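You operate a simulated robot arm through the tools that you are given. There is no shell and no other tool.

The job below is to be done with a simulated two-armed robot. You get a single attempt, and the scene is never put back.

JOB
Slide the white cable's three clips to slot 5 and bring the throttle play back to 3 mm.
Fine: leave the other clips and adjusters as they are.

Only the result counts: the job must be done as asked and must still hold three seconds after the hand-in. Knocking over, shifting, dropping, spilling or breaking anything else fails it.

ROBOT AND FRAMES
Two 6-joint arms with two-finger parallel grippers on one trunk that stands fixed in place. Base frame: the origin is at the foot of the trunk, x ahead of it, y to its left, z up; the work surface is at about z = 0.992. Lengths are in m, angles in degrees, forces in N, time in s.
The left shoulder is at [0.05, 0.17, 1.343], the right one opposite. With the tool pointing down near the work surface each hand reaches from about 0.5 to 0.96 m from the base axis, measured 20 degrees to its own side. Payload 1.57 kg a hand.
The tool frame of a hand sits at the grasp point between the pads (the TCP): z along the fingers, y along the line on which they close. The tips reach 0.03 m beyond it. Largest opening 0.08 m; finger width 0.017, thickness 0.012; the body of the gripper, 0.04 by 0.082 m, starts 0.08 m behind the TCP.
Orientation is that of the tool frame in the base frame, as [roll, pitch, yaw] about the fixed x, y, z axes, in that order (R = Rz(yaw) Ry(pitch) Rx(roll)). With the fingers straight down and closing along the base's y, the tool's x points along the base's -x, its y along +y and its z along -z.

CONTROLS
- The arms move only by the tool move_arm. It takes "left_plan", "right_plan" or both (then of equal length, played together; a hand with none holds still); each is a list of rows, each a list of 6 numbers: the shift along the base's x, y, z in m, then the turn, a rotation vector about the base's x, y, z in degrees. In form: [[x, y, z, ax, ay, az], ...]. A call has 1 to 20 rows; each row shifts and turns the commanded pose from where the row before left it. "left_claw" and "right_claw" are, for a hand that has rows, the opening, from 0 (shut) to 1 (fully open), set as the call begins (left out, the last holds). Each row takes 0.2 s and may step no farther than 0.05 m and 8.6 degrees from the row before; otherwise, or with a gripper value out of range, the whole call is refused. Where a pose cannot be reached the arm comes as near as it can. A force on the tool above 90 N (or 10 N above the force at the start of the call, whichever is more), or a blocked arm, ends the call early, and 0.2 s more pass. The fingers move at their own pace (about 0.045 m/s each) and stop on an object; they squeeze with about 43 N. The grip force told is the motor's: it shows also when the fingers shut on nothing. Time passes only in rows, and 0.2 s behind the last, so rows that do not move let the fingers close. It gives the time, the measured TCP pose, the force on the tool (base axes), the opening and the grip force at its end, in the units of the frame above (readings bear some noise), with the torque about the TCP (base axes, N m) and any sound that the robot's microphone picked up.
- Cameras (640 x 400 px; columns grow to the right, rows downward): "scene" is now at [0.0272, 0.0077, 1.8975]; the picture's right is [0.10, -0.99, 0.00], its down [-0.86, -0.09, -0.51] and it looks along [0.51, 0.05, -0.86] (base axes); focal length 346 px, centre (320, 200). "left" rides on the left gripper at [0.072, 0.007, -0.122] in its tool frame; the picture's right is [-0.09, 1.00, 0.00], its down [-0.84, -0.08, -0.54] and it looks along [-0.54, -0.05, 0.84] (tool axes); focal length 238 px, centre (320, 200). "right" rides on the right gripper at [0.072, -0.007, -0.122] in its tool frame; the picture's right is [0.09, 1.00, 0.00], its down [-0.84, 0.08, -0.54] and it looks along [-0.54, 0.05, 0.84] (tool axes); focal length 238 px, centre (320, 200). There is no depth. A picture from a camera that has moved, and an enlarged one, comes with that camera's place and axes in the base frame and with its lens.
- camera(camera): a new picture of that camera. The clock stands still meanwhile.
- slide_trunk(by): slides the trunk up (or, below 0, down) by that many m; the arms and the scene camera ride with it, the base frame stays. It gives what a move gives, with no picture.
- turn_head(pan, tilt): turns the head with the scene camera to pan (to the left, within 86 degrees either way) and tilt (down, from -29 to 69), counted from straight ahead of the robot. It gives what a move gives.
- enlarge(camera, box): a new picture of the part [left, top, right, bottom] of that camera's present view, enlarged. The clock stands still meanwhile.
- job_done(): hands the job in; it is judged then, once.

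Places have to be worked out from the pictures, the camera data and where the tool is seen. Open the grippers and draw the arms clear of the work before you hand the job in, unless the task says otherwise.

The tools are called after ">>>" as name(argument=value, ...) on one line, values as JSON. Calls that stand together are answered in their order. move_arm: Moves the arms, as the interface text tells. Its arguments: {"type":"object","properties":{"left_plan":{"type":"array"},"left_claw":{"type":"number"},"right_plan":{"type":"array"},"right_claw":{"type":"number"}},"required":[]} The other tools are called the same way: slide_trunk (by) slides the trunk up or down; turn_head (pan, tilt) turns the head that bears the scene camera; camera (camera) takes a picture; enlarge (camera, box) takes an enlarged picture of a part of a camera's view; job_done () hands the job in.

At the start:

```text
time: 0.0
left_eef_pos: [0.429, 0.058, 1.2347]
left_tcp_rot: [174.8, -3.4, 163.4]
left_wrist_force: [1.2, 0.2, -0.8]
left_torque: [-0.02, 0.01, 0.01]
left_width: 0.0799
left_grasp_force: 0.0
right_eef_pos: [0.6305, -0.1403, 1.2331]
right_tcp_rot: [180.0, 0.1, 179.9]
right_wrist_force: [0.3, 1.0, 0.2]
right_torque: [0.01, 0.01, -0.03]
right_width: 0.08
right_grasp_force: 0.1
trunk travel left (down, up): [-0.958, 0.012]
head pan, tilt: [5.7, 59.3]
```

scene: 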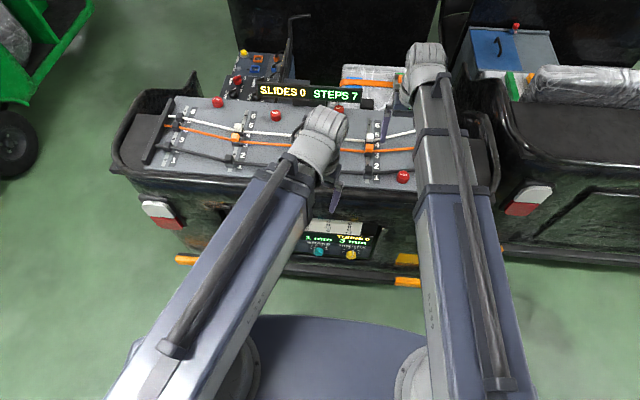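
right: 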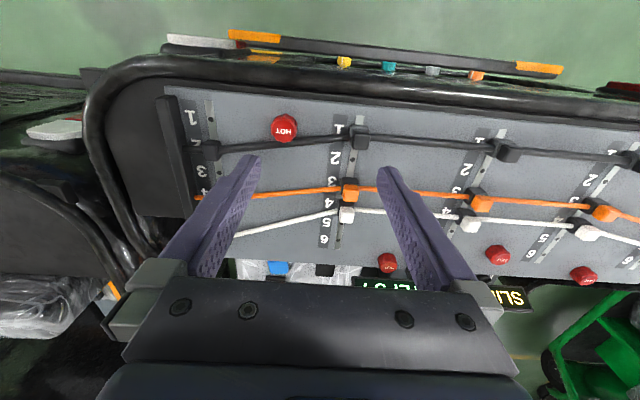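
left: 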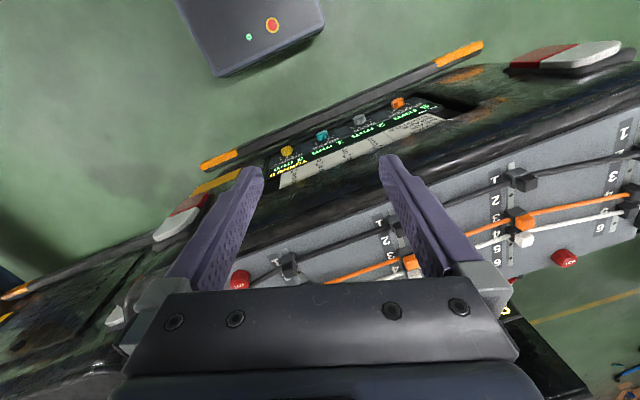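

I start by looking closely at the scene: the board with clips, the display and the adjusters on the front panel.

>>> enlarge(camera="scene", box=[130, 70, 450, 270])

>>> enlarge(camera="left", box=[200, 80, 520, 280])

>>> enlarge(camera="right", box=[160, 80, 480, 280])

>>> enlarge(camera="right", box=[400, 100, 640, 250])

```text
2.00 times, centred on (290, 170) of scene
camera zoom: at [0.0272, 0.0077, 1.8975], right [0.1, -0.99, 0.0], down [-0.86, -0.09, -0.51], along [0.51, 0.05, -0.86], focal length 692 px, centre (380, 260)
```

zoom: 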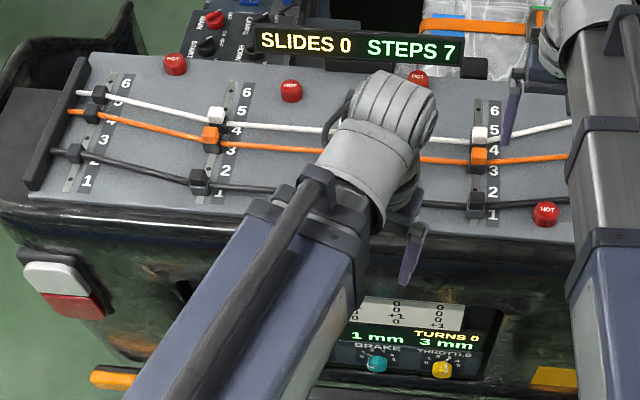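

```text
2.00 times, centred on (360, 180) of left
camera zoom: at [0.3666, 0.0738, 1.3608], right [0.37, 0.92, 0.09], down [0.8, -0.37, 0.48], along [0.48, -0.11, -0.87], focal length 477 px, centre (240, 240)
```

zoom: 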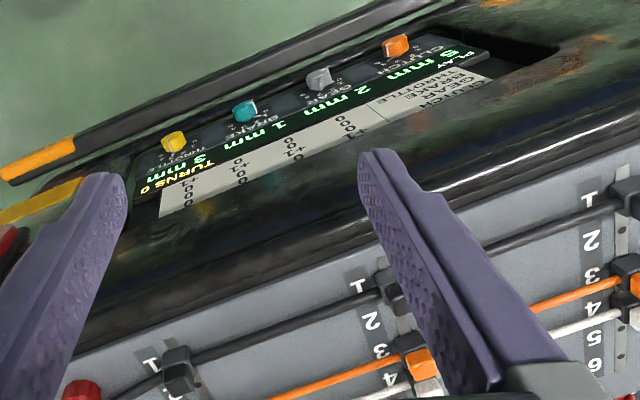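

```text
2.00 times, centred on (320, 180) of right
camera zoom: at [0.5603, -0.1479, 1.3552], right [-0.09, 1.0, 0.0], down [0.84, 0.08, 0.54], along [0.54, 0.05, -0.84], focal length 477 px, centre (320, 240)
```

zoom: 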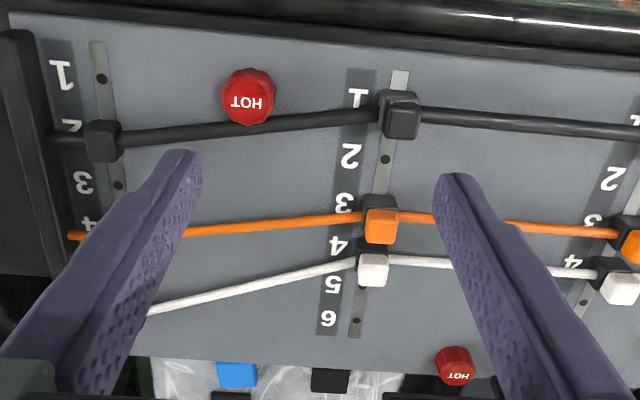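

```text
2.67 times, centred on (520, 175) of right
camera zoom: at [0.5603, -0.1479, 1.3552], right [-0.09, 1.0, 0.0], down [0.84, 0.08, 0.54], along [0.54, 0.05, -0.84], focal length 636 px, centre (-213, 267)
```

zoom: 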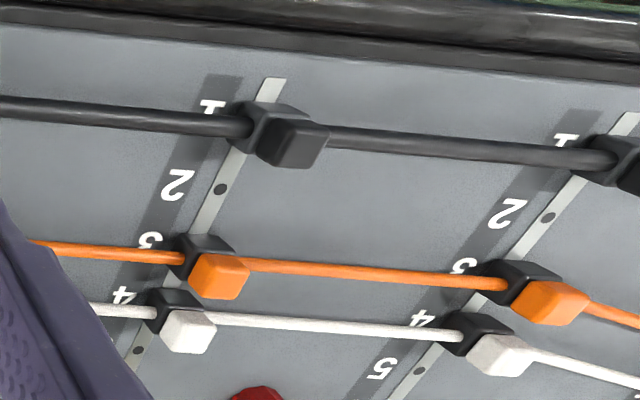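

The white clips have white caps on three middle rails (seemingly at slot 4), and the front panel has four coupled adjusters with a table. I draw the left arm aside to the left to clear the view before reading everything.

>>> move_arm(left_plan=[[0, 0.04, 0.02, 0, 0, 0], [0, 0.04, 0.02, 0, 0, 0], [0, 0.04, 0.02, 0, 0, 0], [0, 0.04, 0, 0, 0, 0], [0, 0.04, 0, 0, 0, 0], [0, 0.04, 0, 0, 0, 0]])

```text
time: 1.4
left_eef_pos: [0.4522, 0.2982, 1.2337]
left_tcp_rot: [174.8, -3.4, 163.3]
left_wrist_force: [0.1, 0.3, 0.3]
left_torque: [0.0, -0.04, 0.0]
left_width: 0.0801
left_grasp_force: 0.0
left hand out of reach, approached as far as the arm can: row 1, 2, 3
right_eef_pos: [0.6303, -0.1398, 1.2328]
right_tcp_rot: [180.0, 0.0, 180.0]
right_wrist_force: [-0.2, 0.2, -0.2]
right_torque: [0.02, -0.02, 0.01]
right_width: 0.0802
right_grasp_force: 0.1
trunk travel left (down, up): [-0.958, 0.012]
head pan, tilt: [5.7, 59.3]
```

The left hand is now at about (0.45, 0.30, 1.23). I take new pictures from the scene camera and the left camera.

>>> camera(camera="scene")

>>> camera(camera="left")

>>> enlarge(camera="scene", box=[150, 70, 470, 270])

>>> enlarge(camera="scene", box=[200, 200, 400, 325])

```text
taken
camera scene: at [0.0273, 0.0089, 1.8974], right [0.1, -0.99, 0.0], down [-0.86, -0.09, -0.51], along [0.51, 0.05, -0.86], focal length 346 px, centre (320, 200)
```

scene: 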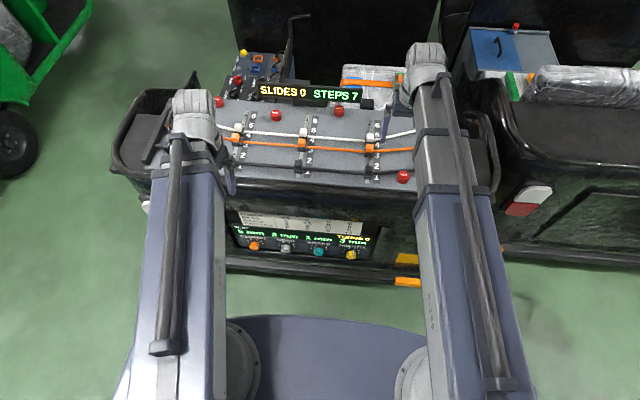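

```text
taken
camera left: at [0.3902, 0.3122, 1.3606], right [0.38, 0.92, 0.08], down [0.8, -0.37, 0.48], along [0.48, -0.11, -0.87], focal length 238 px, centre (320, 200)
```

left: 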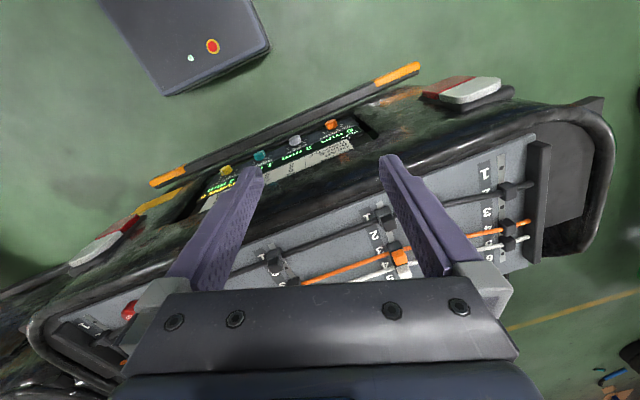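

```text
2.00 times, centred on (310, 170) of scene
camera zoom: at [0.0273, 0.0089, 1.8974], right [0.1, -0.99, 0.0], down [-0.86, -0.09, -0.51], along [0.51, 0.05, -0.86], focal length 692 px, centre (340, 260)
```

zoom: 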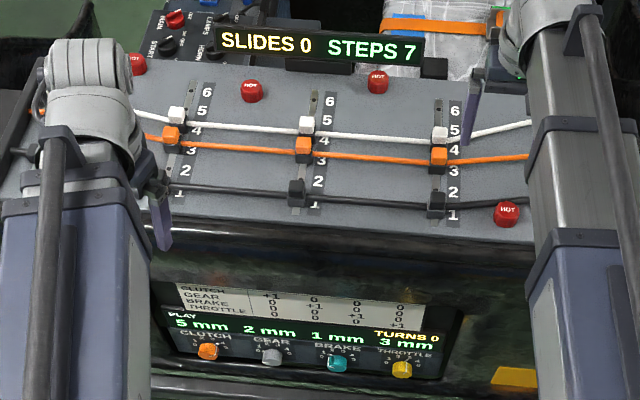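

```text
3.20 times, centred on (300, 262) of scene
camera zoom: at [0.0273, 0.0089, 1.8974], right [0.1, -0.99, 0.0], down [-0.86, -0.09, -0.51], along [0.51, 0.05, -0.86], focal length 1107 px, centre (384, 0)
```

zoom: 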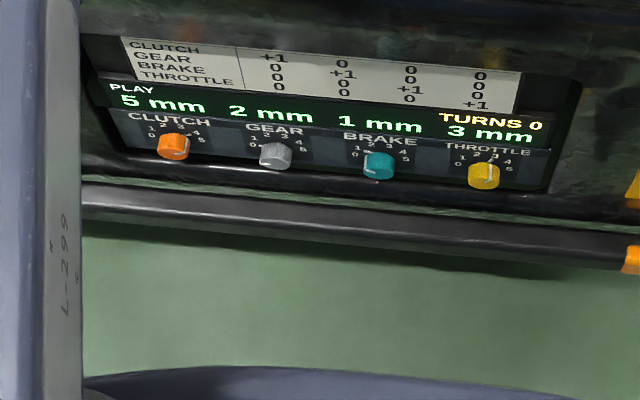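

The coupling table is diagonal (each knob only changes its own play), throttle now reads 3 mm. I zoom in further to measure rails and knobs for triangulation.

>>> enlarge(camera="scene", box=[220, 90, 420, 215])

>>> enlarge(camera="right", box=[320, 50, 640, 250])

>>> enlarge(camera="left", box=[180, 90, 420, 240])

>>> enlarge(camera="left", box=[340, 120, 580, 270])

```text
3.20 times, centred on (320, 152) of scene
camera zoom: at [0.0273, 0.0089, 1.8974], right [0.1, -0.99, 0.0], down [-0.86, -0.09, -0.51], along [0.51, 0.05, -0.86], focal length 1107 px, centre (320, 352)
```

zoom: 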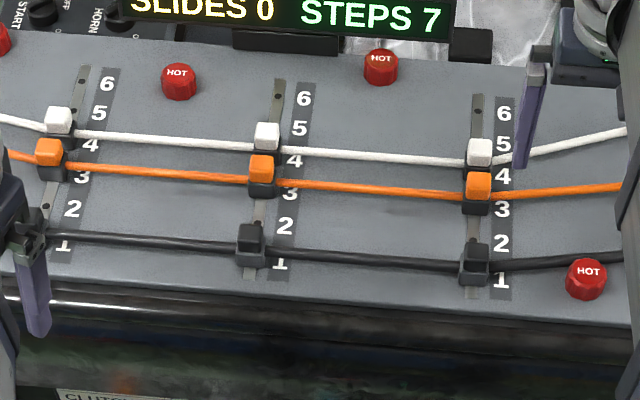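

```text
2.00 times, centred on (480, 150) of right
camera zoom: at [0.5604, -0.1472, 1.3552], right [-0.09, 1.0, 0.0], down [0.84, 0.08, 0.54], along [0.54, 0.05, -0.84], focal length 477 px, centre (0, 300)
```

zoom: 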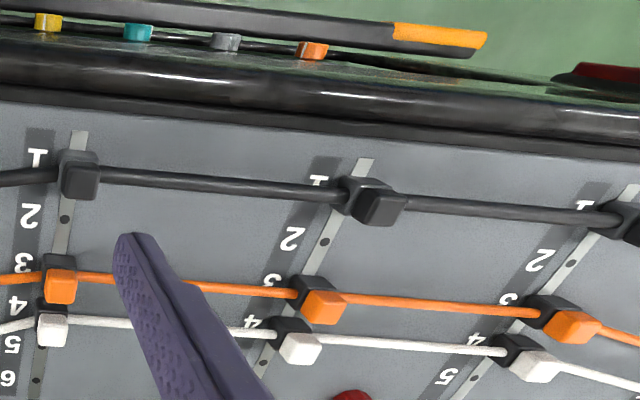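

```text
2.67 times, centred on (300, 165) of left
camera zoom: at [0.3902, 0.3122, 1.3606], right [0.38, 0.92, 0.08], down [0.8, -0.37, 0.48], along [0.48, -0.11, -0.87], focal length 636 px, centre (373, 293)
```

zoom: 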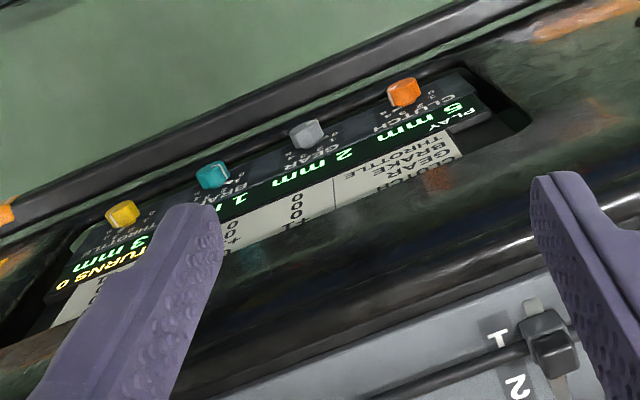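

```text
2.67 times, centred on (460, 195) of left
camera zoom: at [0.3902, 0.3122, 1.3606], right [0.38, 0.92, 0.08], down [0.8, -0.37, 0.48], along [0.48, -0.11, -0.87], focal length 636 px, centre (-53, 213)
```

zoom: 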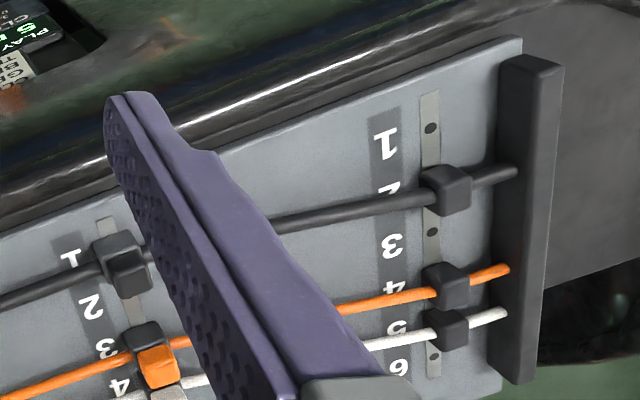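

From triangulation the board lies flat at z≈0.992; rails are at y≈-0.08, 0.14, 0.36, slot pitch ≈0.045 m, slot 4 at x≈0.80 and slot 5 at x≈0.845. The white caps sit around z≈1.016. I move the right hand above the right rail's white clip at a safe height and look closer.

>>> move_arm(right_plan=[[0.034, 0.012, -0.01, 0, 0, 0], [0.034, 0.012, -0.02, 0, 0, 0], [0.034, 0.012, -0.03, 0, 0, 0], [0.034, 0.012, -0.03, 0, 0, 0], [0.034, 0.012, -0.03, 0, 0, 0]], right_claw=1)

>>> camera(camera="right")

>>> camera(camera="scene")

```text
time: 2.6
left_eef_pos: [0.4522, 0.2953, 1.2341]
left_tcp_rot: [174.9, -3.4, 163.5]
left_wrist_force: [-0.4, 0.2, -0.7]
left_torque: [0.01, 0.08, 0.0]
left_width: 0.0798
left_grasp_force: 0.2
right_eef_pos: [0.8023, -0.0807, 1.2318]
right_tcp_rot: [-180.0, 0.0, 179.9]
right_wrist_force: [-0.7, 0.6, -0.7]
right_torque: [0.0, 0.03, -0.01]
right_width: 0.08
right_grasp_force: 0.0
right hand out of reach, approached as far as the arm can: row 1, 2, 3, 4, 5
trunk travel left (down, up): [-0.958, 0.012]
head pan, tilt: [5.7, 59.3]
```

```text
taken
camera right: at [0.7322, -0.087, 1.3547], right [-0.09, 1.0, 0.0], down [0.84, 0.08, 0.54], along [0.54, 0.05, -0.84], focal length 238 px, centre (320, 200)
```

right: 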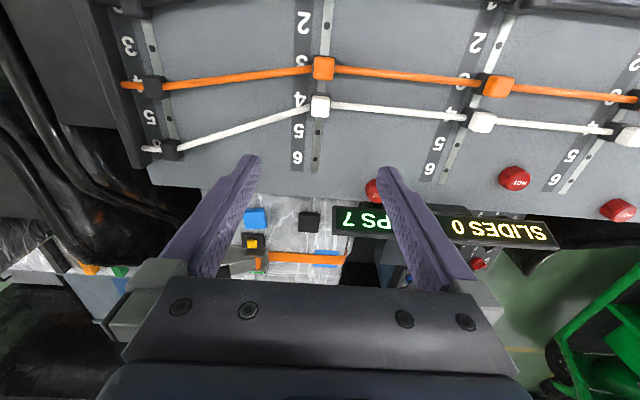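

```text
taken
camera scene: at [0.0282, 0.0079, 1.8974], right [0.1, -0.99, 0.0], down [-0.86, -0.09, -0.51], along [0.51, 0.05, -0.86], focal length 346 px, centre (320, 200)
```

scene: 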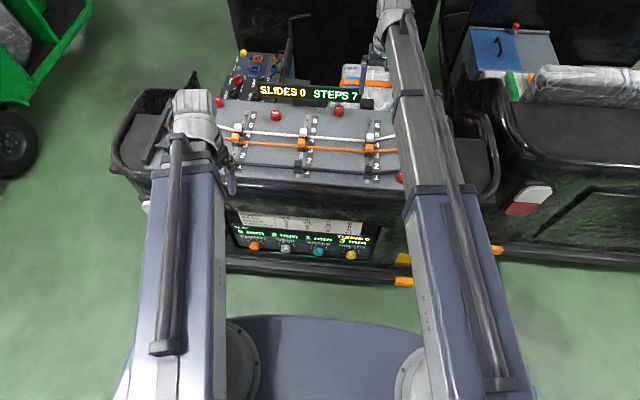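

The arms evidently cannot change height with the tool down on their own (z stayed at 1.232), so height comes from the trunk slide. The white cap on this rail is at about (0.797, -0.081), right under the open hand; I lower the trunk 0.10 m and look.

>>> slide_trunk(by=-0.1)

>>> camera(camera="right")

>>> camera(camera="scene")

```text
time: 3.9
left_eef_pos: [0.4524, 0.2963, 1.1341]
left_tcp_rot: [174.8, -3.4, 163.4]
left_wrist_force: [-0.4, -0.5, 0.2]
left_torque: [0.01, -0.01, 0.04]
left_width: 0.08
left_grasp_force: 0.0
right_eef_pos: [0.8016, -0.0802, 1.1329]
right_tcp_rot: [-180.0, -0.1, -179.9]
right_wrist_force: [0.3, -0.7, 1.4]
right_torque: [-0.01, 0.01, 0.04]
right_width: 0.08
right_grasp_force: 0.2
trunk travel left (down, up): [-0.858, 0.112]
head pan, tilt: [5.7, 59.3]
```

```text
taken
camera right: at [0.7307, -0.0871, 1.2552], right [-0.09, 1.0, 0.0], down [0.84, 0.08, 0.54], along [0.54, 0.05, -0.84], focal length 238 px, centre (320, 200)
```

right: 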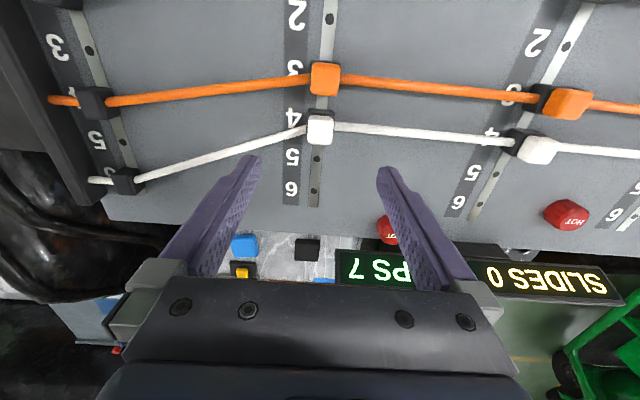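

```text
taken
camera scene: at [0.0272, 0.0078, 1.7975], right [0.1, -0.99, 0.0], down [-0.86, -0.09, -0.51], along [0.51, 0.05, -0.86], focal length 346 px, centre (320, 200)
```

scene: 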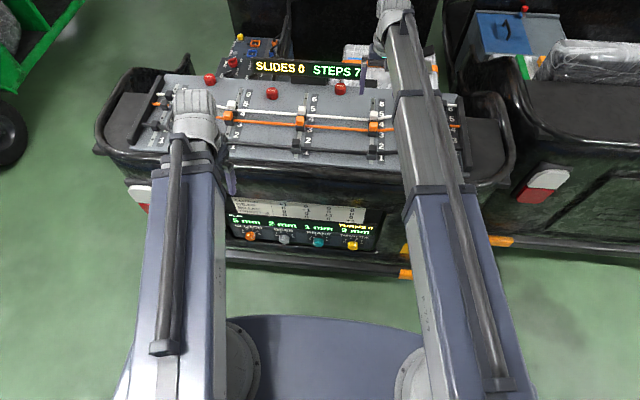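

STEPS 7 equals the sum of slot differences along all cables (white 5-4-4-4-6), so it is only information. I zoom in on the white clip to measure its height.

>>> enlarge(camera="right", box=[240, 50, 400, 150])

>>> enlarge(camera="scene", box=[260, 80, 420, 180])

```text
4.00 times, centred on (320, 100) of right
camera zoom: at [0.7307, -0.0871, 1.2552], right [-0.09, 1.0, 0.0], down [0.84, 0.08, 0.54], along [0.54, 0.05, -0.84], focal length 953 px, centre (320, 600)
```

zoom: 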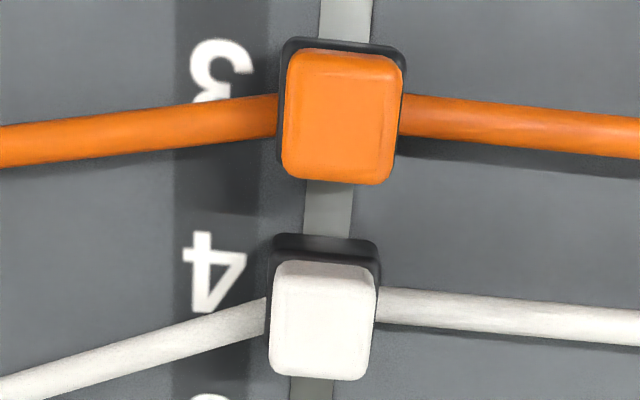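

```text
4.00 times, centred on (340, 130) of scene
camera zoom: at [0.0272, 0.0078, 1.7975], right [0.1, -0.99, 0.0], down [-0.86, -0.09, -0.51], along [0.51, 0.05, -0.86], focal length 1383 px, centre (240, 480)
```

zoom: 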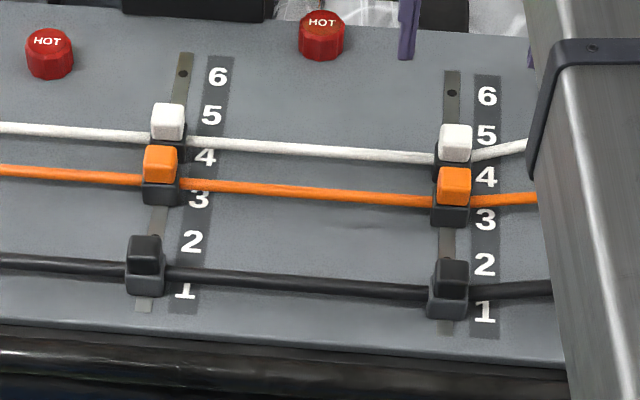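

The cap spans about z 1.011–1.029 and is centred at (0.800, -0.080), matching the hand's position (0.8016, -0.0802). I lower the trunk 0.086 m so the fingertips end at z≈1.017 around the cap.

>>> slide_trunk(by=-0.086)

>>> camera(camera="right")

>>> enlarge(camera="right", box=[200, 60, 440, 210])

>>> camera(camera="scene")

```text
time: 5.2
left_eef_pos: [0.4519, 0.2965, 1.0478]
left_tcp_rot: [174.8, -3.4, 163.5]
left_wrist_force: [-0.3, 0.4, -0.4]
left_torque: [0.02, -0.05, -0.02]
left_width: 0.0797
left_grasp_force: 0.1
right_eef_pos: [0.8012, -0.0793, 1.0464]
right_tcp_rot: [180.0, -0.1, -180.0]
right_wrist_force: [-0.6, -0.3, -0.7]
right_torque: [0.02, -0.02, 0.01]
right_width: 0.08
right_grasp_force: 0.2
trunk travel left (down, up): [-0.772, 0.198]
head pan, tilt: [5.7, 59.3]
```

```text
taken
camera right: at [0.7306, -0.0871, 1.1693], right [-0.09, 1.0, 0.0], down [0.84, 0.08, 0.54], along [0.54, 0.05, -0.84], focal length 238 px, centre (320, 200)
```

right: 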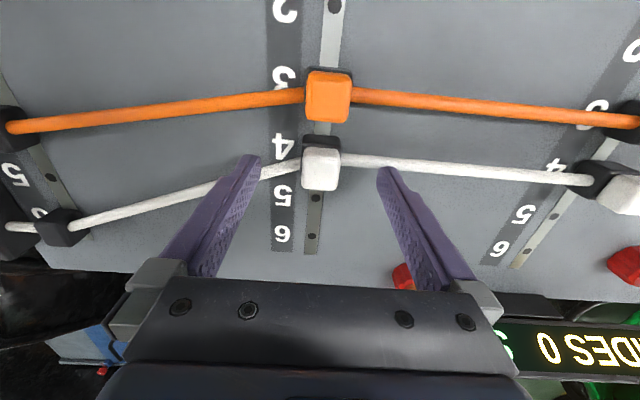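

```text
2.67 times, centred on (320, 135) of right
camera zoom: at [0.7306, -0.0871, 1.1693], right [-0.09, 1.0, 0.0], down [0.84, 0.08, 0.54], along [0.54, 0.05, -0.84], focal length 636 px, centre (320, 373)
```

zoom: 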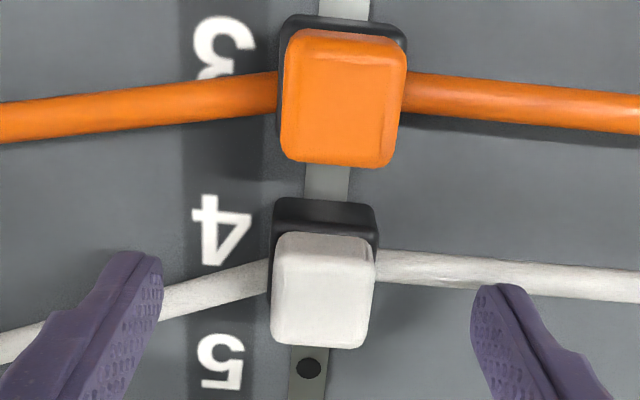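

```text
taken
camera scene: at [0.0271, 0.0078, 1.7115], right [0.1, -0.99, 0.0], down [-0.86, -0.09, -0.51], along [0.51, 0.05, -0.86], focal length 346 px, centre (320, 200)
```

scene: 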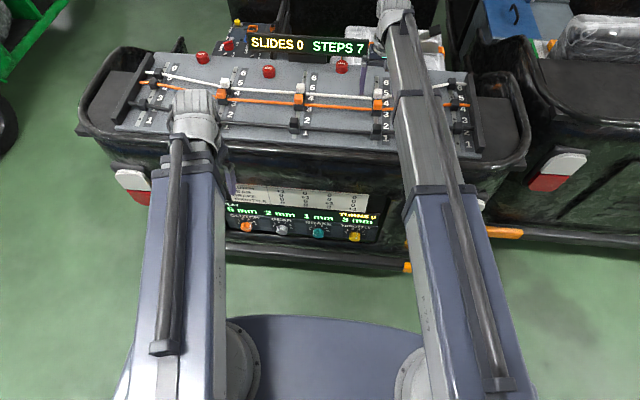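

The fingers straddle the white cap, tips about at z 1.016 and aligned in x. I close the right hand on the cap.

>>> move_arm(right_plan=[[0, 0, 0, 0, 0, 0], [0, 0, 0, 0, 0, 0], [0, 0, 0, 0, 0, 0], [0, 0, 0, 0, 0, 0], [0, 0, 0, 0, 0, 0]], right_claw=0)

>>> camera(camera="right")

```text
time: 6.3
left_eef_pos: [0.4532, 0.298, 1.048]
left_tcp_rot: [174.7, -3.4, 163.4]
left_wrist_force: [-0.1, 0.9, 0.2]
left_torque: [0.03, 0.01, 0.01]
left_width: 0.0798
left_grasp_force: 0.0
right_eef_pos: [0.8015, -0.0795, 1.0471]
right_tcp_rot: [-180.0, 0.1, 180.0]
right_wrist_force: [-0.4, -0.1, -0.6]
right_torque: [-0.01, -0.02, 0.01]
right_width: 0.0236
right_grasp_force: 29.0
trunk travel left (down, up): [-0.772, 0.198]
head pan, tilt: [5.7, 59.3]
```

```text
taken
camera right: at [0.7307, -0.0871, 1.1691], right [-0.09, 1.0, 0.0], down [0.84, 0.08, 0.54], along [0.54, 0.05, -0.84], focal length 238 px, centre (320, 200)
```

right: 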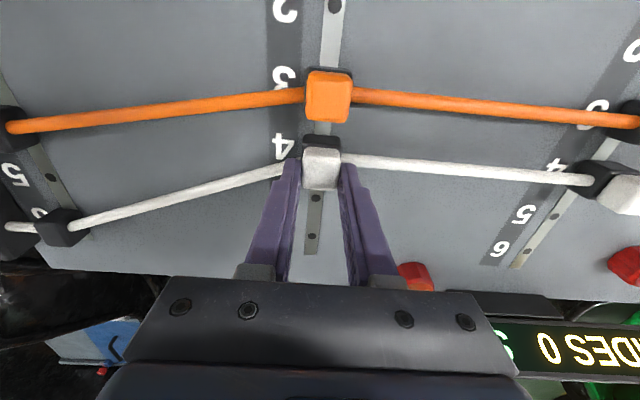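

The hand holds the cap (width 23.6 mm, 29 N). I now pull it gently along the rail toward slot 5, first 1.5 cm, watching the force.

>>> move_arm(right_plan=[[0.005, 0, 0, 0, 0, 0], [0.005, 0, 0, 0, 0, 0], [0.005, 0, 0, 0, 0, 0]], right_claw=0)

>>> camera(camera="right")

```text
time: 7.2
left_eef_pos: [0.452, 0.2952, 1.0469]
left_tcp_rot: [174.8, -3.4, 163.5]
left_wrist_force: [-0.2, -0.1, 0.0]
left_torque: [0.02, -0.01, -0.01]
left_width: 0.08
left_grasp_force: 0.1
right_eef_pos: [0.8165, -0.0795, 1.0469]
right_tcp_rot: [180.0, -0.1, -179.9]
right_wrist_force: [0.1, -0.6, -0.7]
right_torque: [-0.05, 0.26, -0.01]
right_width: 0.0234
right_grasp_force: 36.1
trunk travel left (down, up): [-0.772, 0.198]
head pan, tilt: [5.7, 59.3]
```

```text
taken
camera right: at [0.7458, -0.0872, 1.1692], right [-0.09, 1.0, 0.0], down [0.84, 0.08, 0.54], along [0.54, 0.05, -0.84], focal length 238 px, centre (320, 200)
```

right: 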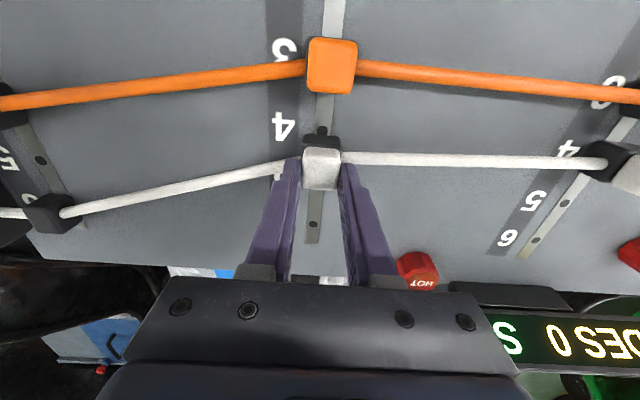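

It slides freely with the fingers. I carry on the remaining 30 mm to slot 5 (pitch ≈45 mm).

>>> move_arm(right_plan=[[0.005, 0, 0, 0, 0, 0], [0.005, 0, 0, 0, 0, 0], [0.005, 0, 0, 0, 0, 0], [0.005, 0, 0, 0, 0, 0], [0.005, 0, 0, 0, 0, 0], [0.005, 0, 0, 0, 0, 0], [0, 0, 0, 0, 0, 0]], right_claw=0)

>>> camera(camera="right")

>>> camera(camera="scene")

```text
time: 8.8
left_eef_pos: [0.4523, 0.2966, 1.0475]
left_tcp_rot: [174.9, -3.3, 163.5]
left_wrist_force: [0.0, 0.5, 0.2]
left_torque: [-0.02, -0.01, 0.0]
left_width: 0.08
left_grasp_force: 0.1
right_eef_pos: [0.8468, -0.0805, 1.0461]
right_tcp_rot: [-180.0, 0.0, 180.0]
right_wrist_force: [-0.3, 0.4, 0.2]
right_torque: [0.0, -0.12, 0.01]
right_width: 0.0234
right_grasp_force: 36.2
trunk travel left (down, up): [-0.772, 0.198]
head pan, tilt: [5.7, 59.3]
```

```text
taken
camera right: at [0.7756, -0.0871, 1.1691], right [-0.09, 1.0, 0.0], down [0.84, 0.08, 0.54], along [0.54, 0.05, -0.84], focal length 238 px, centre (320, 200)
```

right: 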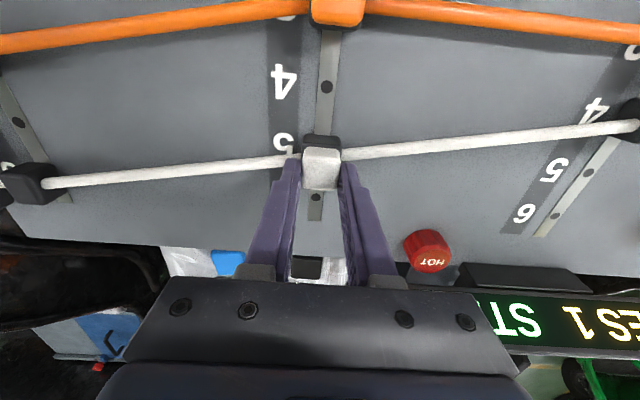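

```text
taken
camera scene: at [0.0272, 0.0078, 1.7114], right [0.1, -0.99, 0.0], down [-0.86, -0.09, -0.51], along [0.51, 0.05, -0.86], focal length 346 px, centre (320, 200)
```

scene: 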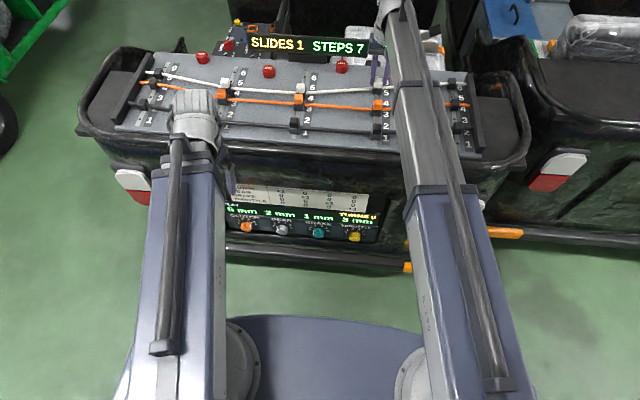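

SLIDES 1 registered. I release the clip, then check the display and throttle play.

>>> move_arm(right_plan=[[0, 0, 0, 0, 0, 0], [0, 0, 0, 0, 0, 0], [0, 0, 0, 0, 0, 0], [0, 0, 0, 0, 0, 0]], right_claw=1)

>>> slide_trunk(by=0.06)

>>> enlarge(camera="scene", box=[200, 20, 400, 145])

>>> enlarge(camera="scene", box=[220, 170, 400, 282])

>>> camera(camera="right")

```text
time: 9.8
left_eef_pos: [0.4526, 0.2972, 1.0488]
left_tcp_rot: [174.9, -3.4, 163.5]
left_wrist_force: [0.0, 0.4, -0.1]
left_torque: [0.01, 0.0, 0.01]
left_width: 0.0799
left_grasp_force: 0.0
right_eef_pos: [0.8466, -0.0796, 1.0478]
right_tcp_rot: [-179.9, 0.0, 180.0]
right_wrist_force: [0.7, 0.6, 0.1]
right_torque: [-0.03, 0.01, -0.01]
right_width: 0.0801
right_grasp_force: 0.1
trunk travel left (down, up): [-0.772, 0.198]
head pan, tilt: [5.7, 59.3]
```

```text
time: 10.8
left_eef_pos: [0.4528, 0.2972, 1.1076]
left_tcp_rot: [174.8, -3.4, 163.5]
left_wrist_force: [-0.7, 0.3, -0.3]
left_torque: [-0.02, 0.01, -0.02]
left_width: 0.0802
left_grasp_force: 0.1
right_eef_pos: [0.8468, -0.0801, 1.1066]
right_tcp_rot: [-179.9, -0.1, -180.0]
right_wrist_force: [-0.4, 0.1, -0.1]
right_torque: [-0.01, 0.0, -0.01]
right_width: 0.0801
right_grasp_force: 0.0
trunk travel left (down, up): [-0.832, 0.138]
head pan, tilt: [5.7, 59.3]
```

```text
3.20 times, centred on (300, 82) of scene
camera zoom: at [0.0274, 0.0078, 1.7714], right [0.1, -0.99, 0.0], down [-0.86, -0.09, -0.51], along [0.51, 0.05, -0.86], focal length 1107 px, centre (384, 576)
```

zoom: 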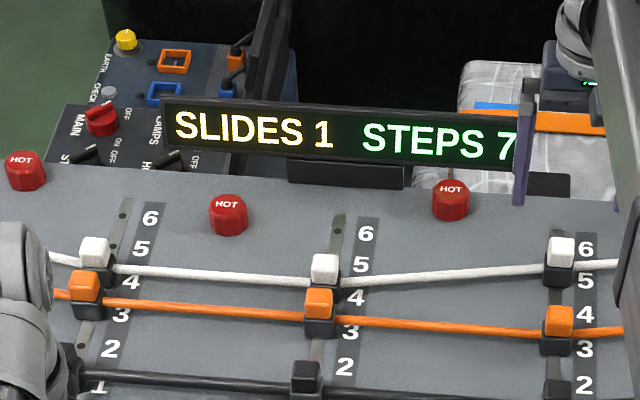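

```text
3.56 times, centred on (310, 226) of scene
camera zoom: at [0.0274, 0.0078, 1.7714], right [0.1, -0.99, 0.0], down [-0.86, -0.09, -0.51], along [0.51, 0.05, -0.86], focal length 1230 px, centre (356, 108)
```

zoom: 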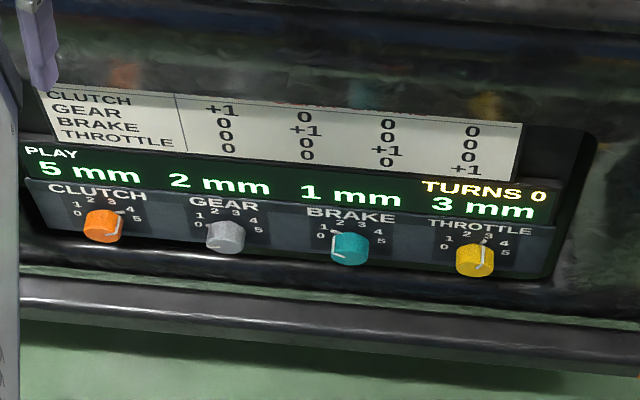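

```text
taken
camera right: at [0.7757, -0.0871, 1.229], right [-0.09, 1.0, 0.0], down [0.84, 0.08, 0.54], along [0.54, 0.05, -0.84], focal length 238 px, centre (320, 200)
```

right: 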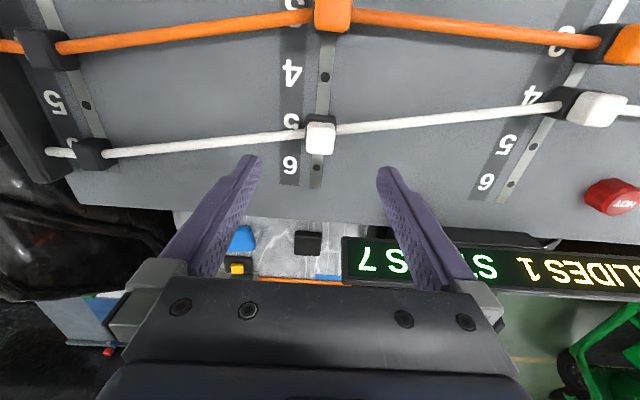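

Throttle still 3 mm, SLIDES 1, and the clip sits at slot 5. Now I retract the right hand to a parked spot in front of the machine and straighten the left hand to point straight down.

>>> move_arm(right_plan=[[-0.04, -0.02, 0, 0, 0, 0], [-0.04, -0.02, 0, 0, 0, 0], [-0.04, -0.022, 0, 0, 0, 0], [-0.04, -0.022, 0, 0, 0, 0], [-0.04, -0.022, 0, 0, 0, 0], [-0.04, -0.022, 0, 0, 0, 0], [-0.04, -0.022, 0, 0, 0, 0], [-0.04, -0.022, 0, 0, 0, 0], [-0.04, -0.022, 0, 0, 0, 0], [-0.03, -0.02, 0, 0, 0, 0]], left_plan=[[0, 0, 0, -2.0, -0.6, 0], [0, 0, 0, -2.0, -0.6, 0], [0, 0, 0, -1.97, -0.58, 0], [0, 0, 0, 0, 0, 5.5], [0, 0, 0, 0, 0, 5.5], [0, 0, 0, 0, 0, 5.5], [0, 0, 0, 0, 0, 0], [0, 0, 0, 0, 0, 0], [0, 0, 0, 0, 0, 0], [0, 0, 0, 0, 0, 0]], right_claw=1, left_claw=1)

```text
time: 12.9
left_eef_pos: [0.4518, 0.2969, 1.1071]
left_tcp_rot: [179.9, 0.0, 179.8]
left_wrist_force: [-0.4, 0.3, 0.3]
left_torque: [0.0, 0.0, -0.03]
left_width: 0.08
left_grasp_force: 0.0
right_eef_pos: [0.4542, -0.2926, 1.1064]
right_tcp_rot: [-179.9, -0.1, -179.9]
right_wrist_force: [1.2, -0.1, -0.8]
right_torque: [-0.01, 0.01, -0.01]
right_width: 0.0801
right_grasp_force: 0.1
trunk travel left (down, up): [-0.832, 0.138]
head pan, tilt: [5.7, 59.3]
```

Both hands are now straight down; the left at (0.452, 0.297), the right parked at (0.454, -0.293). I move the left hand over the middle rail's white clip at about (0.802, 0.140).

>>> move_arm(left_plan=[[0.0389, -0.0174, 0, 0, 0, 0], [0.0389, -0.0174, 0, 0, 0, 0], [0.0389, -0.0174, 0, 0, 0, 0], [0.0389, -0.0174, 0, 0, 0, 0], [0.0389, -0.0174, 0, 0, 0, 0], [0.0389, -0.0174, 0, 0, 0, 0], [0.0389, -0.0174, 0, 0, 0, 0], [0.0389, -0.0174, 0, 0, 0, 0], [0.0389, -0.0177, 0, 0, 0, 0]])

>>> camera(camera="left")

>>> camera(camera="scene")

>>> enlarge(camera="left", box=[240, 50, 400, 150])

```text
time: 14.9
left_eef_pos: [0.8017, 0.1382, 1.1053]
left_tcp_rot: [-180.0, 0.1, 179.8]
left_wrist_force: [0.3, 0.1, 1.0]
left_torque: [0.01, -0.01, 0.0]
left_width: 0.0799
left_grasp_force: 0.1
right_eef_pos: [0.4546, -0.292, 1.1059]
right_tcp_rot: [180.0, 0.1, -180.0]
right_wrist_force: [0.0, -0.1, 0.4]
right_torque: [-0.01, 0.02, -0.01]
right_width: 0.0801
right_grasp_force: 0.1
trunk travel left (down, up): [-0.832, 0.138]
head pan, tilt: [5.7, 59.3]
```

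```text
taken
camera left: at [0.7315, 0.1449, 1.229], right [0.09, 1.0, 0.0], down [0.84, -0.08, 0.54], along [0.54, -0.05, -0.84], focal length 238 px, centre (320, 200)
```

left: 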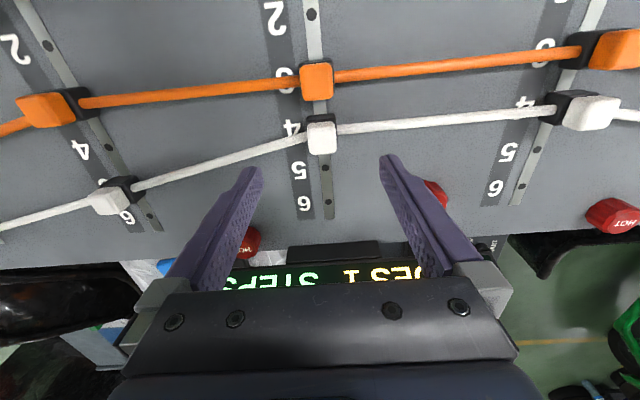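

```text
taken
camera scene: at [0.0282, 0.0072, 1.7714], right [0.1, -0.99, 0.0], down [-0.86, -0.09, -0.51], along [0.51, 0.05, -0.86], focal length 346 px, centre (320, 200)
```

scene: 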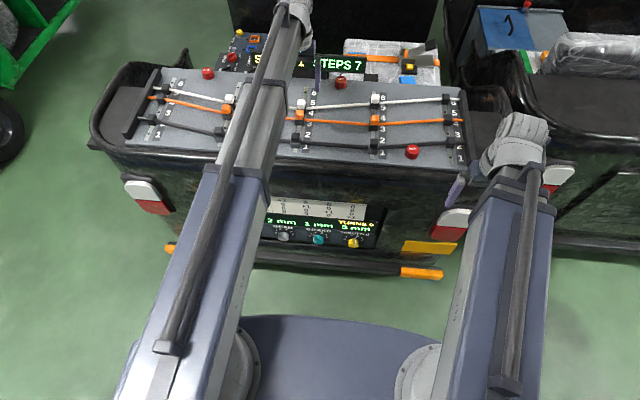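

```text
4.00 times, centred on (320, 100) of left
camera zoom: at [0.7315, 0.1449, 1.229], right [0.09, 1.0, 0.0], down [0.84, -0.08, 0.54], along [0.54, -0.05, -0.84], focal length 953 px, centre (320, 600)
```

zoom: 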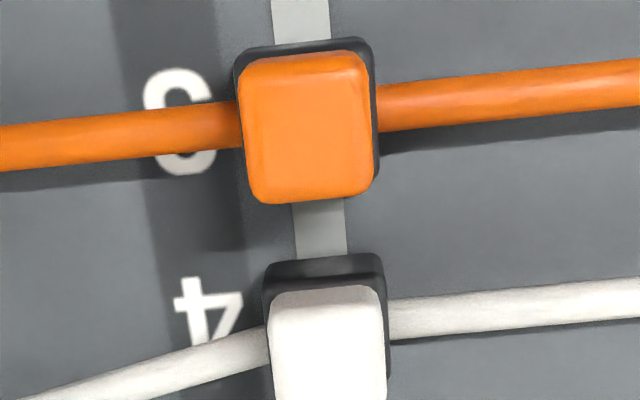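

The cap centre is at about (0.800, 0.1404), the left hand about 2 mm short in y. I shift +2 mm in y, and check the right hand's surroundings before lowering the trunk.

>>> move_arm(left_plan=[[0, 0.002, 0, 0, 0, 0], [0, 0, 0, 0, 0, 0]], left_claw=1)

>>> camera(camera="right")

```text
time: 15.6
left_eef_pos: [0.8017, 0.1397, 1.1068]
left_tcp_rot: [180.0, 0.0, -180.0]
left_wrist_force: [-0.6, 0.3, 1.3]
left_torque: [0.0, 0.04, -0.04]
left_width: 0.08
left_grasp_force: 0.0
right_eef_pos: [0.4546, -0.2925, 1.1065]
right_tcp_rot: [180.0, 0.0, 180.0]
right_wrist_force: [0.9, 0.3, -0.1]
right_torque: [0.0, -0.02, -0.02]
right_width: 0.0802
right_grasp_force: 0.0
trunk travel left (down, up): [-0.832, 0.138]
head pan, tilt: [5.7, 59.3]
```

```text
taken
camera right: at [0.3836, -0.2999, 1.2293], right [-0.09, 1.0, 0.0], down [0.84, 0.08, 0.54], along [0.54, 0.05, -0.84], focal length 238 px, centre (320, 200)
```

right: 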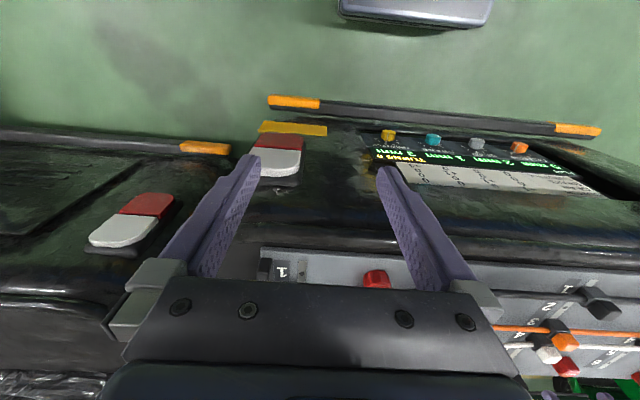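

The right hand hangs in free space in front of the machine, so lowering is safe. I lower the trunk so the left fingertips straddle the cap.

>>> slide_trunk(by=-0.06)

>>> enlarge(camera="left", box=[200, 60, 440, 210])

```text
time: 16.6
left_eef_pos: [0.801, 0.1403, 1.0482]
left_tcp_rot: [180.0, 0.0, 179.9]
left_wrist_force: [-0.3, -0.7, 0.3]
left_torque: [0.0, 0.01, 0.01]
left_width: 0.08
left_grasp_force: 0.1
right_eef_pos: [0.4545, -0.2923, 1.0471]
right_tcp_rot: [-180.0, 0.0, 180.0]
right_wrist_force: [-0.1, 0.5, -0.9]
right_torque: [-0.02, -0.02, -0.02]
right_width: 0.0798
right_grasp_force: 0.1
trunk travel left (down, up): [-0.772, 0.198]
head pan, tilt: [5.7, 59.3]
```

```text
2.67 times, centred on (320, 135) of left
camera zoom: at [0.7307, 0.1477, 1.1695], right [0.09, 1.0, 0.0], down [0.84, -0.08, 0.54], along [0.54, -0.05, -0.84], focal length 636 px, centre (320, 373)
```

zoom: 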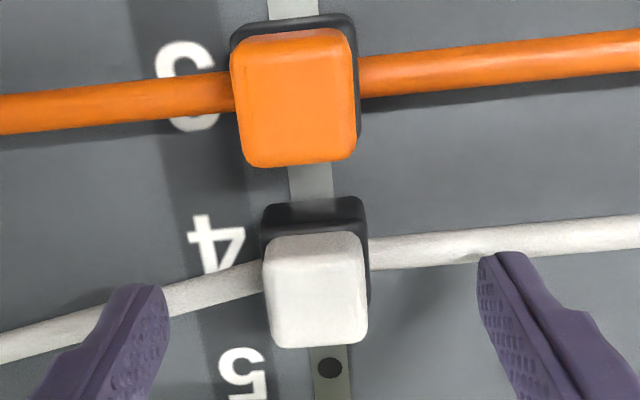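

The fingers straddle the cap symmetrically. I close the left hand on it and then draw it 45 mm along the rail.

>>> move_arm(left_plan=[[0, 0, 0, 0, 0, 0], [0, 0, 0, 0, 0, 0], [0, 0, 0, 0, 0, 0], [0, 0, 0, 0, 0, 0], [0, 0, 0, 0, 0, 0]], left_claw=0)

>>> enlarge(camera="left", box=[200, 60, 440, 210])

```text
time: 17.8
left_eef_pos: [0.8008, 0.1395, 1.0473]
left_tcp_rot: [179.9, 0.1, 179.8]
left_wrist_force: [0.7, -1.2, -0.3]
left_torque: [-0.06, -0.03, 0.05]
left_width: 0.0235
left_grasp_force: 28.7
right_eef_pos: [0.4542, -0.2924, 1.046]
right_tcp_rot: [180.0, 0.0, -180.0]
right_wrist_force: [0.0, -0.3, 0.4]
right_torque: [0.0, -0.04, 0.01]
right_width: 0.0798
right_grasp_force: 0.1
trunk travel left (down, up): [-0.772, 0.198]
head pan, tilt: [5.7, 59.3]
```

```text
2.67 times, centred on (320, 135) of left
camera zoom: at [0.7309, 0.1473, 1.1693], right [0.09, 1.0, 0.0], down [0.84, -0.08, 0.54], along [0.54, -0.05, -0.84], focal length 636 px, centre (320, 373)
```

zoom: 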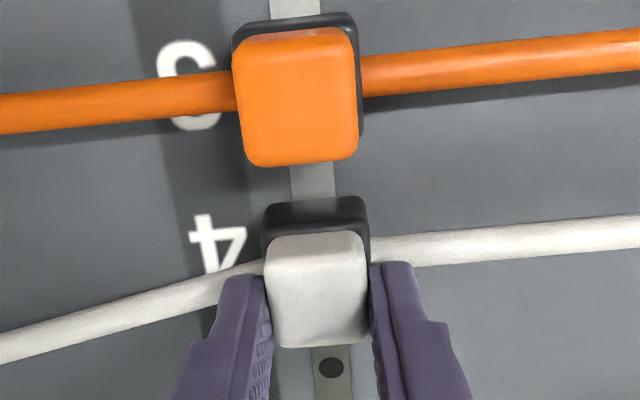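

Gripped (23.5 mm, 29 N). I slide 45 mm in +x in 5 mm rows.

>>> move_arm(left_plan=[[0.005, 0, 0, 0, 0, 0], [0.005, 0, 0, 0, 0, 0], [0.005, 0, 0, 0, 0, 0], [0.005, 0, 0, 0, 0, 0], [0.005, 0, 0, 0, 0, 0], [0.005, 0, 0, 0, 0, 0], [0.005, 0, 0, 0, 0, 0], [0.005, 0, 0, 0, 0, 0], [0.005, 0, 0, 0, 0, 0], [0, 0, 0, 0, 0, 0]], left_claw=0)

>>> camera(camera="left")

>>> enlarge(camera="scene", box=[220, 180, 400, 292])

```text
time: 19.9
left_eef_pos: [0.8464, 0.1401, 1.0481]
left_tcp_rot: [180.0, 0.0, 179.8]
left_wrist_force: [0.0, -3.3, -0.9]
left_torque: [-0.08, -0.01, 0.06]
left_width: 0.0235
left_grasp_force: 35.8
right_eef_pos: [0.4549, -0.293, 1.0464]
right_tcp_rot: [-179.9, 0.0, 180.0]
right_wrist_force: [-0.8, -0.6, 0.4]
right_torque: [0.03, -0.01, 0.0]
right_width: 0.0799
right_grasp_force: 0.0
trunk travel left (down, up): [-0.772, 0.198]
head pan, tilt: [5.7, 59.3]
```

```text
taken
camera left: at [0.7754, 0.1473, 1.1693], right [0.09, 1.0, 0.0], down [0.84, -0.08, 0.54], along [0.54, -0.05, -0.84], focal length 238 px, centre (320, 200)
```

left: 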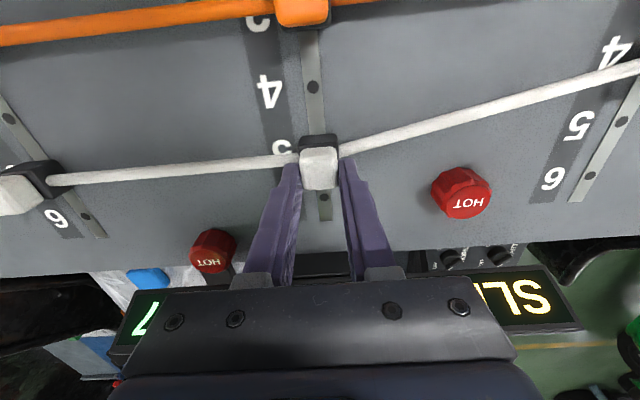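

```text
3.56 times, centred on (310, 236) of scene
camera zoom: at [0.0273, 0.0073, 1.7114], right [0.1, -0.99, 0.0], down [-0.86, -0.09, -0.51], along [0.51, 0.05, -0.86], focal length 1230 px, centre (356, 72)
```

zoom: 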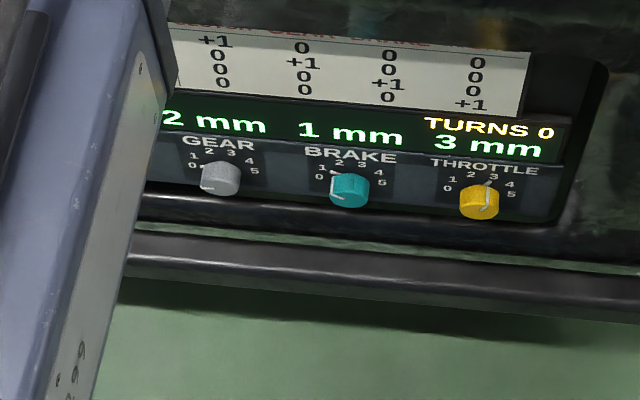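

The middle clip looks at slot 5. I release it, raise the trunk, and check the display.

>>> move_arm(left_plan=[[0, 0, 0, 0, 0, 0], [0, 0, 0, 0, 0, 0], [0, 0, 0, 0, 0, 0], [0, 0, 0, 0, 0, 0]], left_claw=1)

>>> slide_trunk(by=0.06)

>>> camera(camera="left")

>>> camera(camera="scene")

```text
time: 20.9
left_eef_pos: [0.8471, 0.1413, 1.0472]
left_tcp_rot: [179.9, -0.1, 179.9]
left_wrist_force: [0.3, 0.8, 0.8]
left_torque: [0.0, -0.03, 0.02]
left_width: 0.08
left_grasp_force: 0.1
right_eef_pos: [0.454, -0.2919, 1.047]
right_tcp_rot: [180.0, -0.1, -180.0]
right_wrist_force: [0.8, 0.2, -0.6]
right_torque: [-0.01, 0.0, 0.01]
right_width: 0.0796
right_grasp_force: 0.1
trunk travel left (down, up): [-0.772, 0.198]
head pan, tilt: [5.7, 59.3]
```

```text
time: 21.9
left_eef_pos: [0.8454, 0.1404, 1.1073]
left_tcp_rot: [-179.9, 0.0, 179.8]
left_wrist_force: [-0.1, -0.2, 0.2]
left_torque: [0.0, -0.01, -0.01]
left_width: 0.08
left_grasp_force: 0.1
right_eef_pos: [0.4553, -0.2935, 1.1072]
right_tcp_rot: [-180.0, 0.1, -180.0]
right_wrist_force: [-0.1, 0.9, -0.3]
right_torque: [0.02, 0.03, 0.0]
right_width: 0.0801
right_grasp_force: 0.0
trunk travel left (down, up): [-0.832, 0.138]
head pan, tilt: [5.7, 59.3]
```

```text
taken
camera left: at [0.7754, 0.1477, 1.2292], right [0.09, 1.0, 0.0], down [0.84, -0.08, 0.54], along [0.54, -0.05, -0.84], focal length 238 px, centre (320, 200)
```

left: 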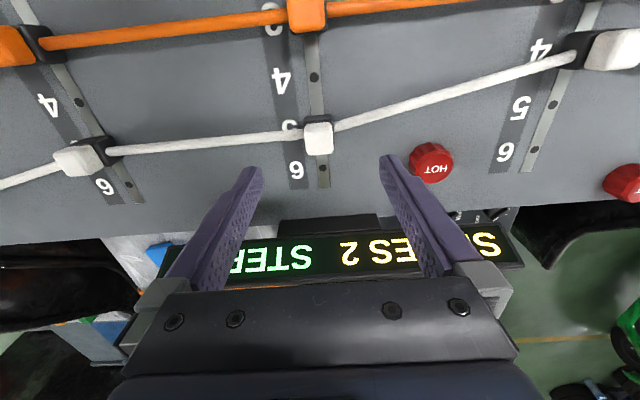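

```text
taken
camera scene: at [0.0274, 0.0077, 1.7714], right [0.1, -0.99, 0.0], down [-0.86, -0.09, -0.51], along [0.51, 0.05, -0.86], focal length 346 px, centre (320, 200)
```

scene: 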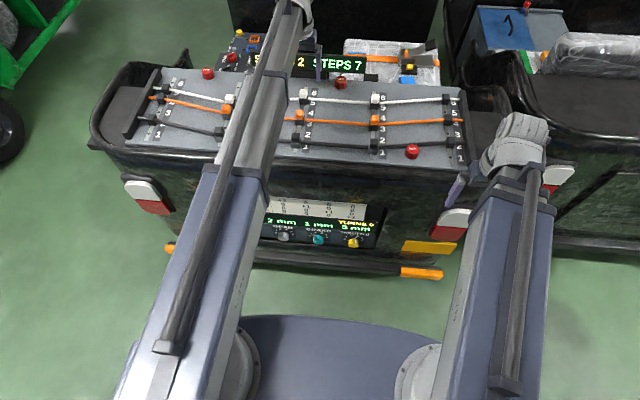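

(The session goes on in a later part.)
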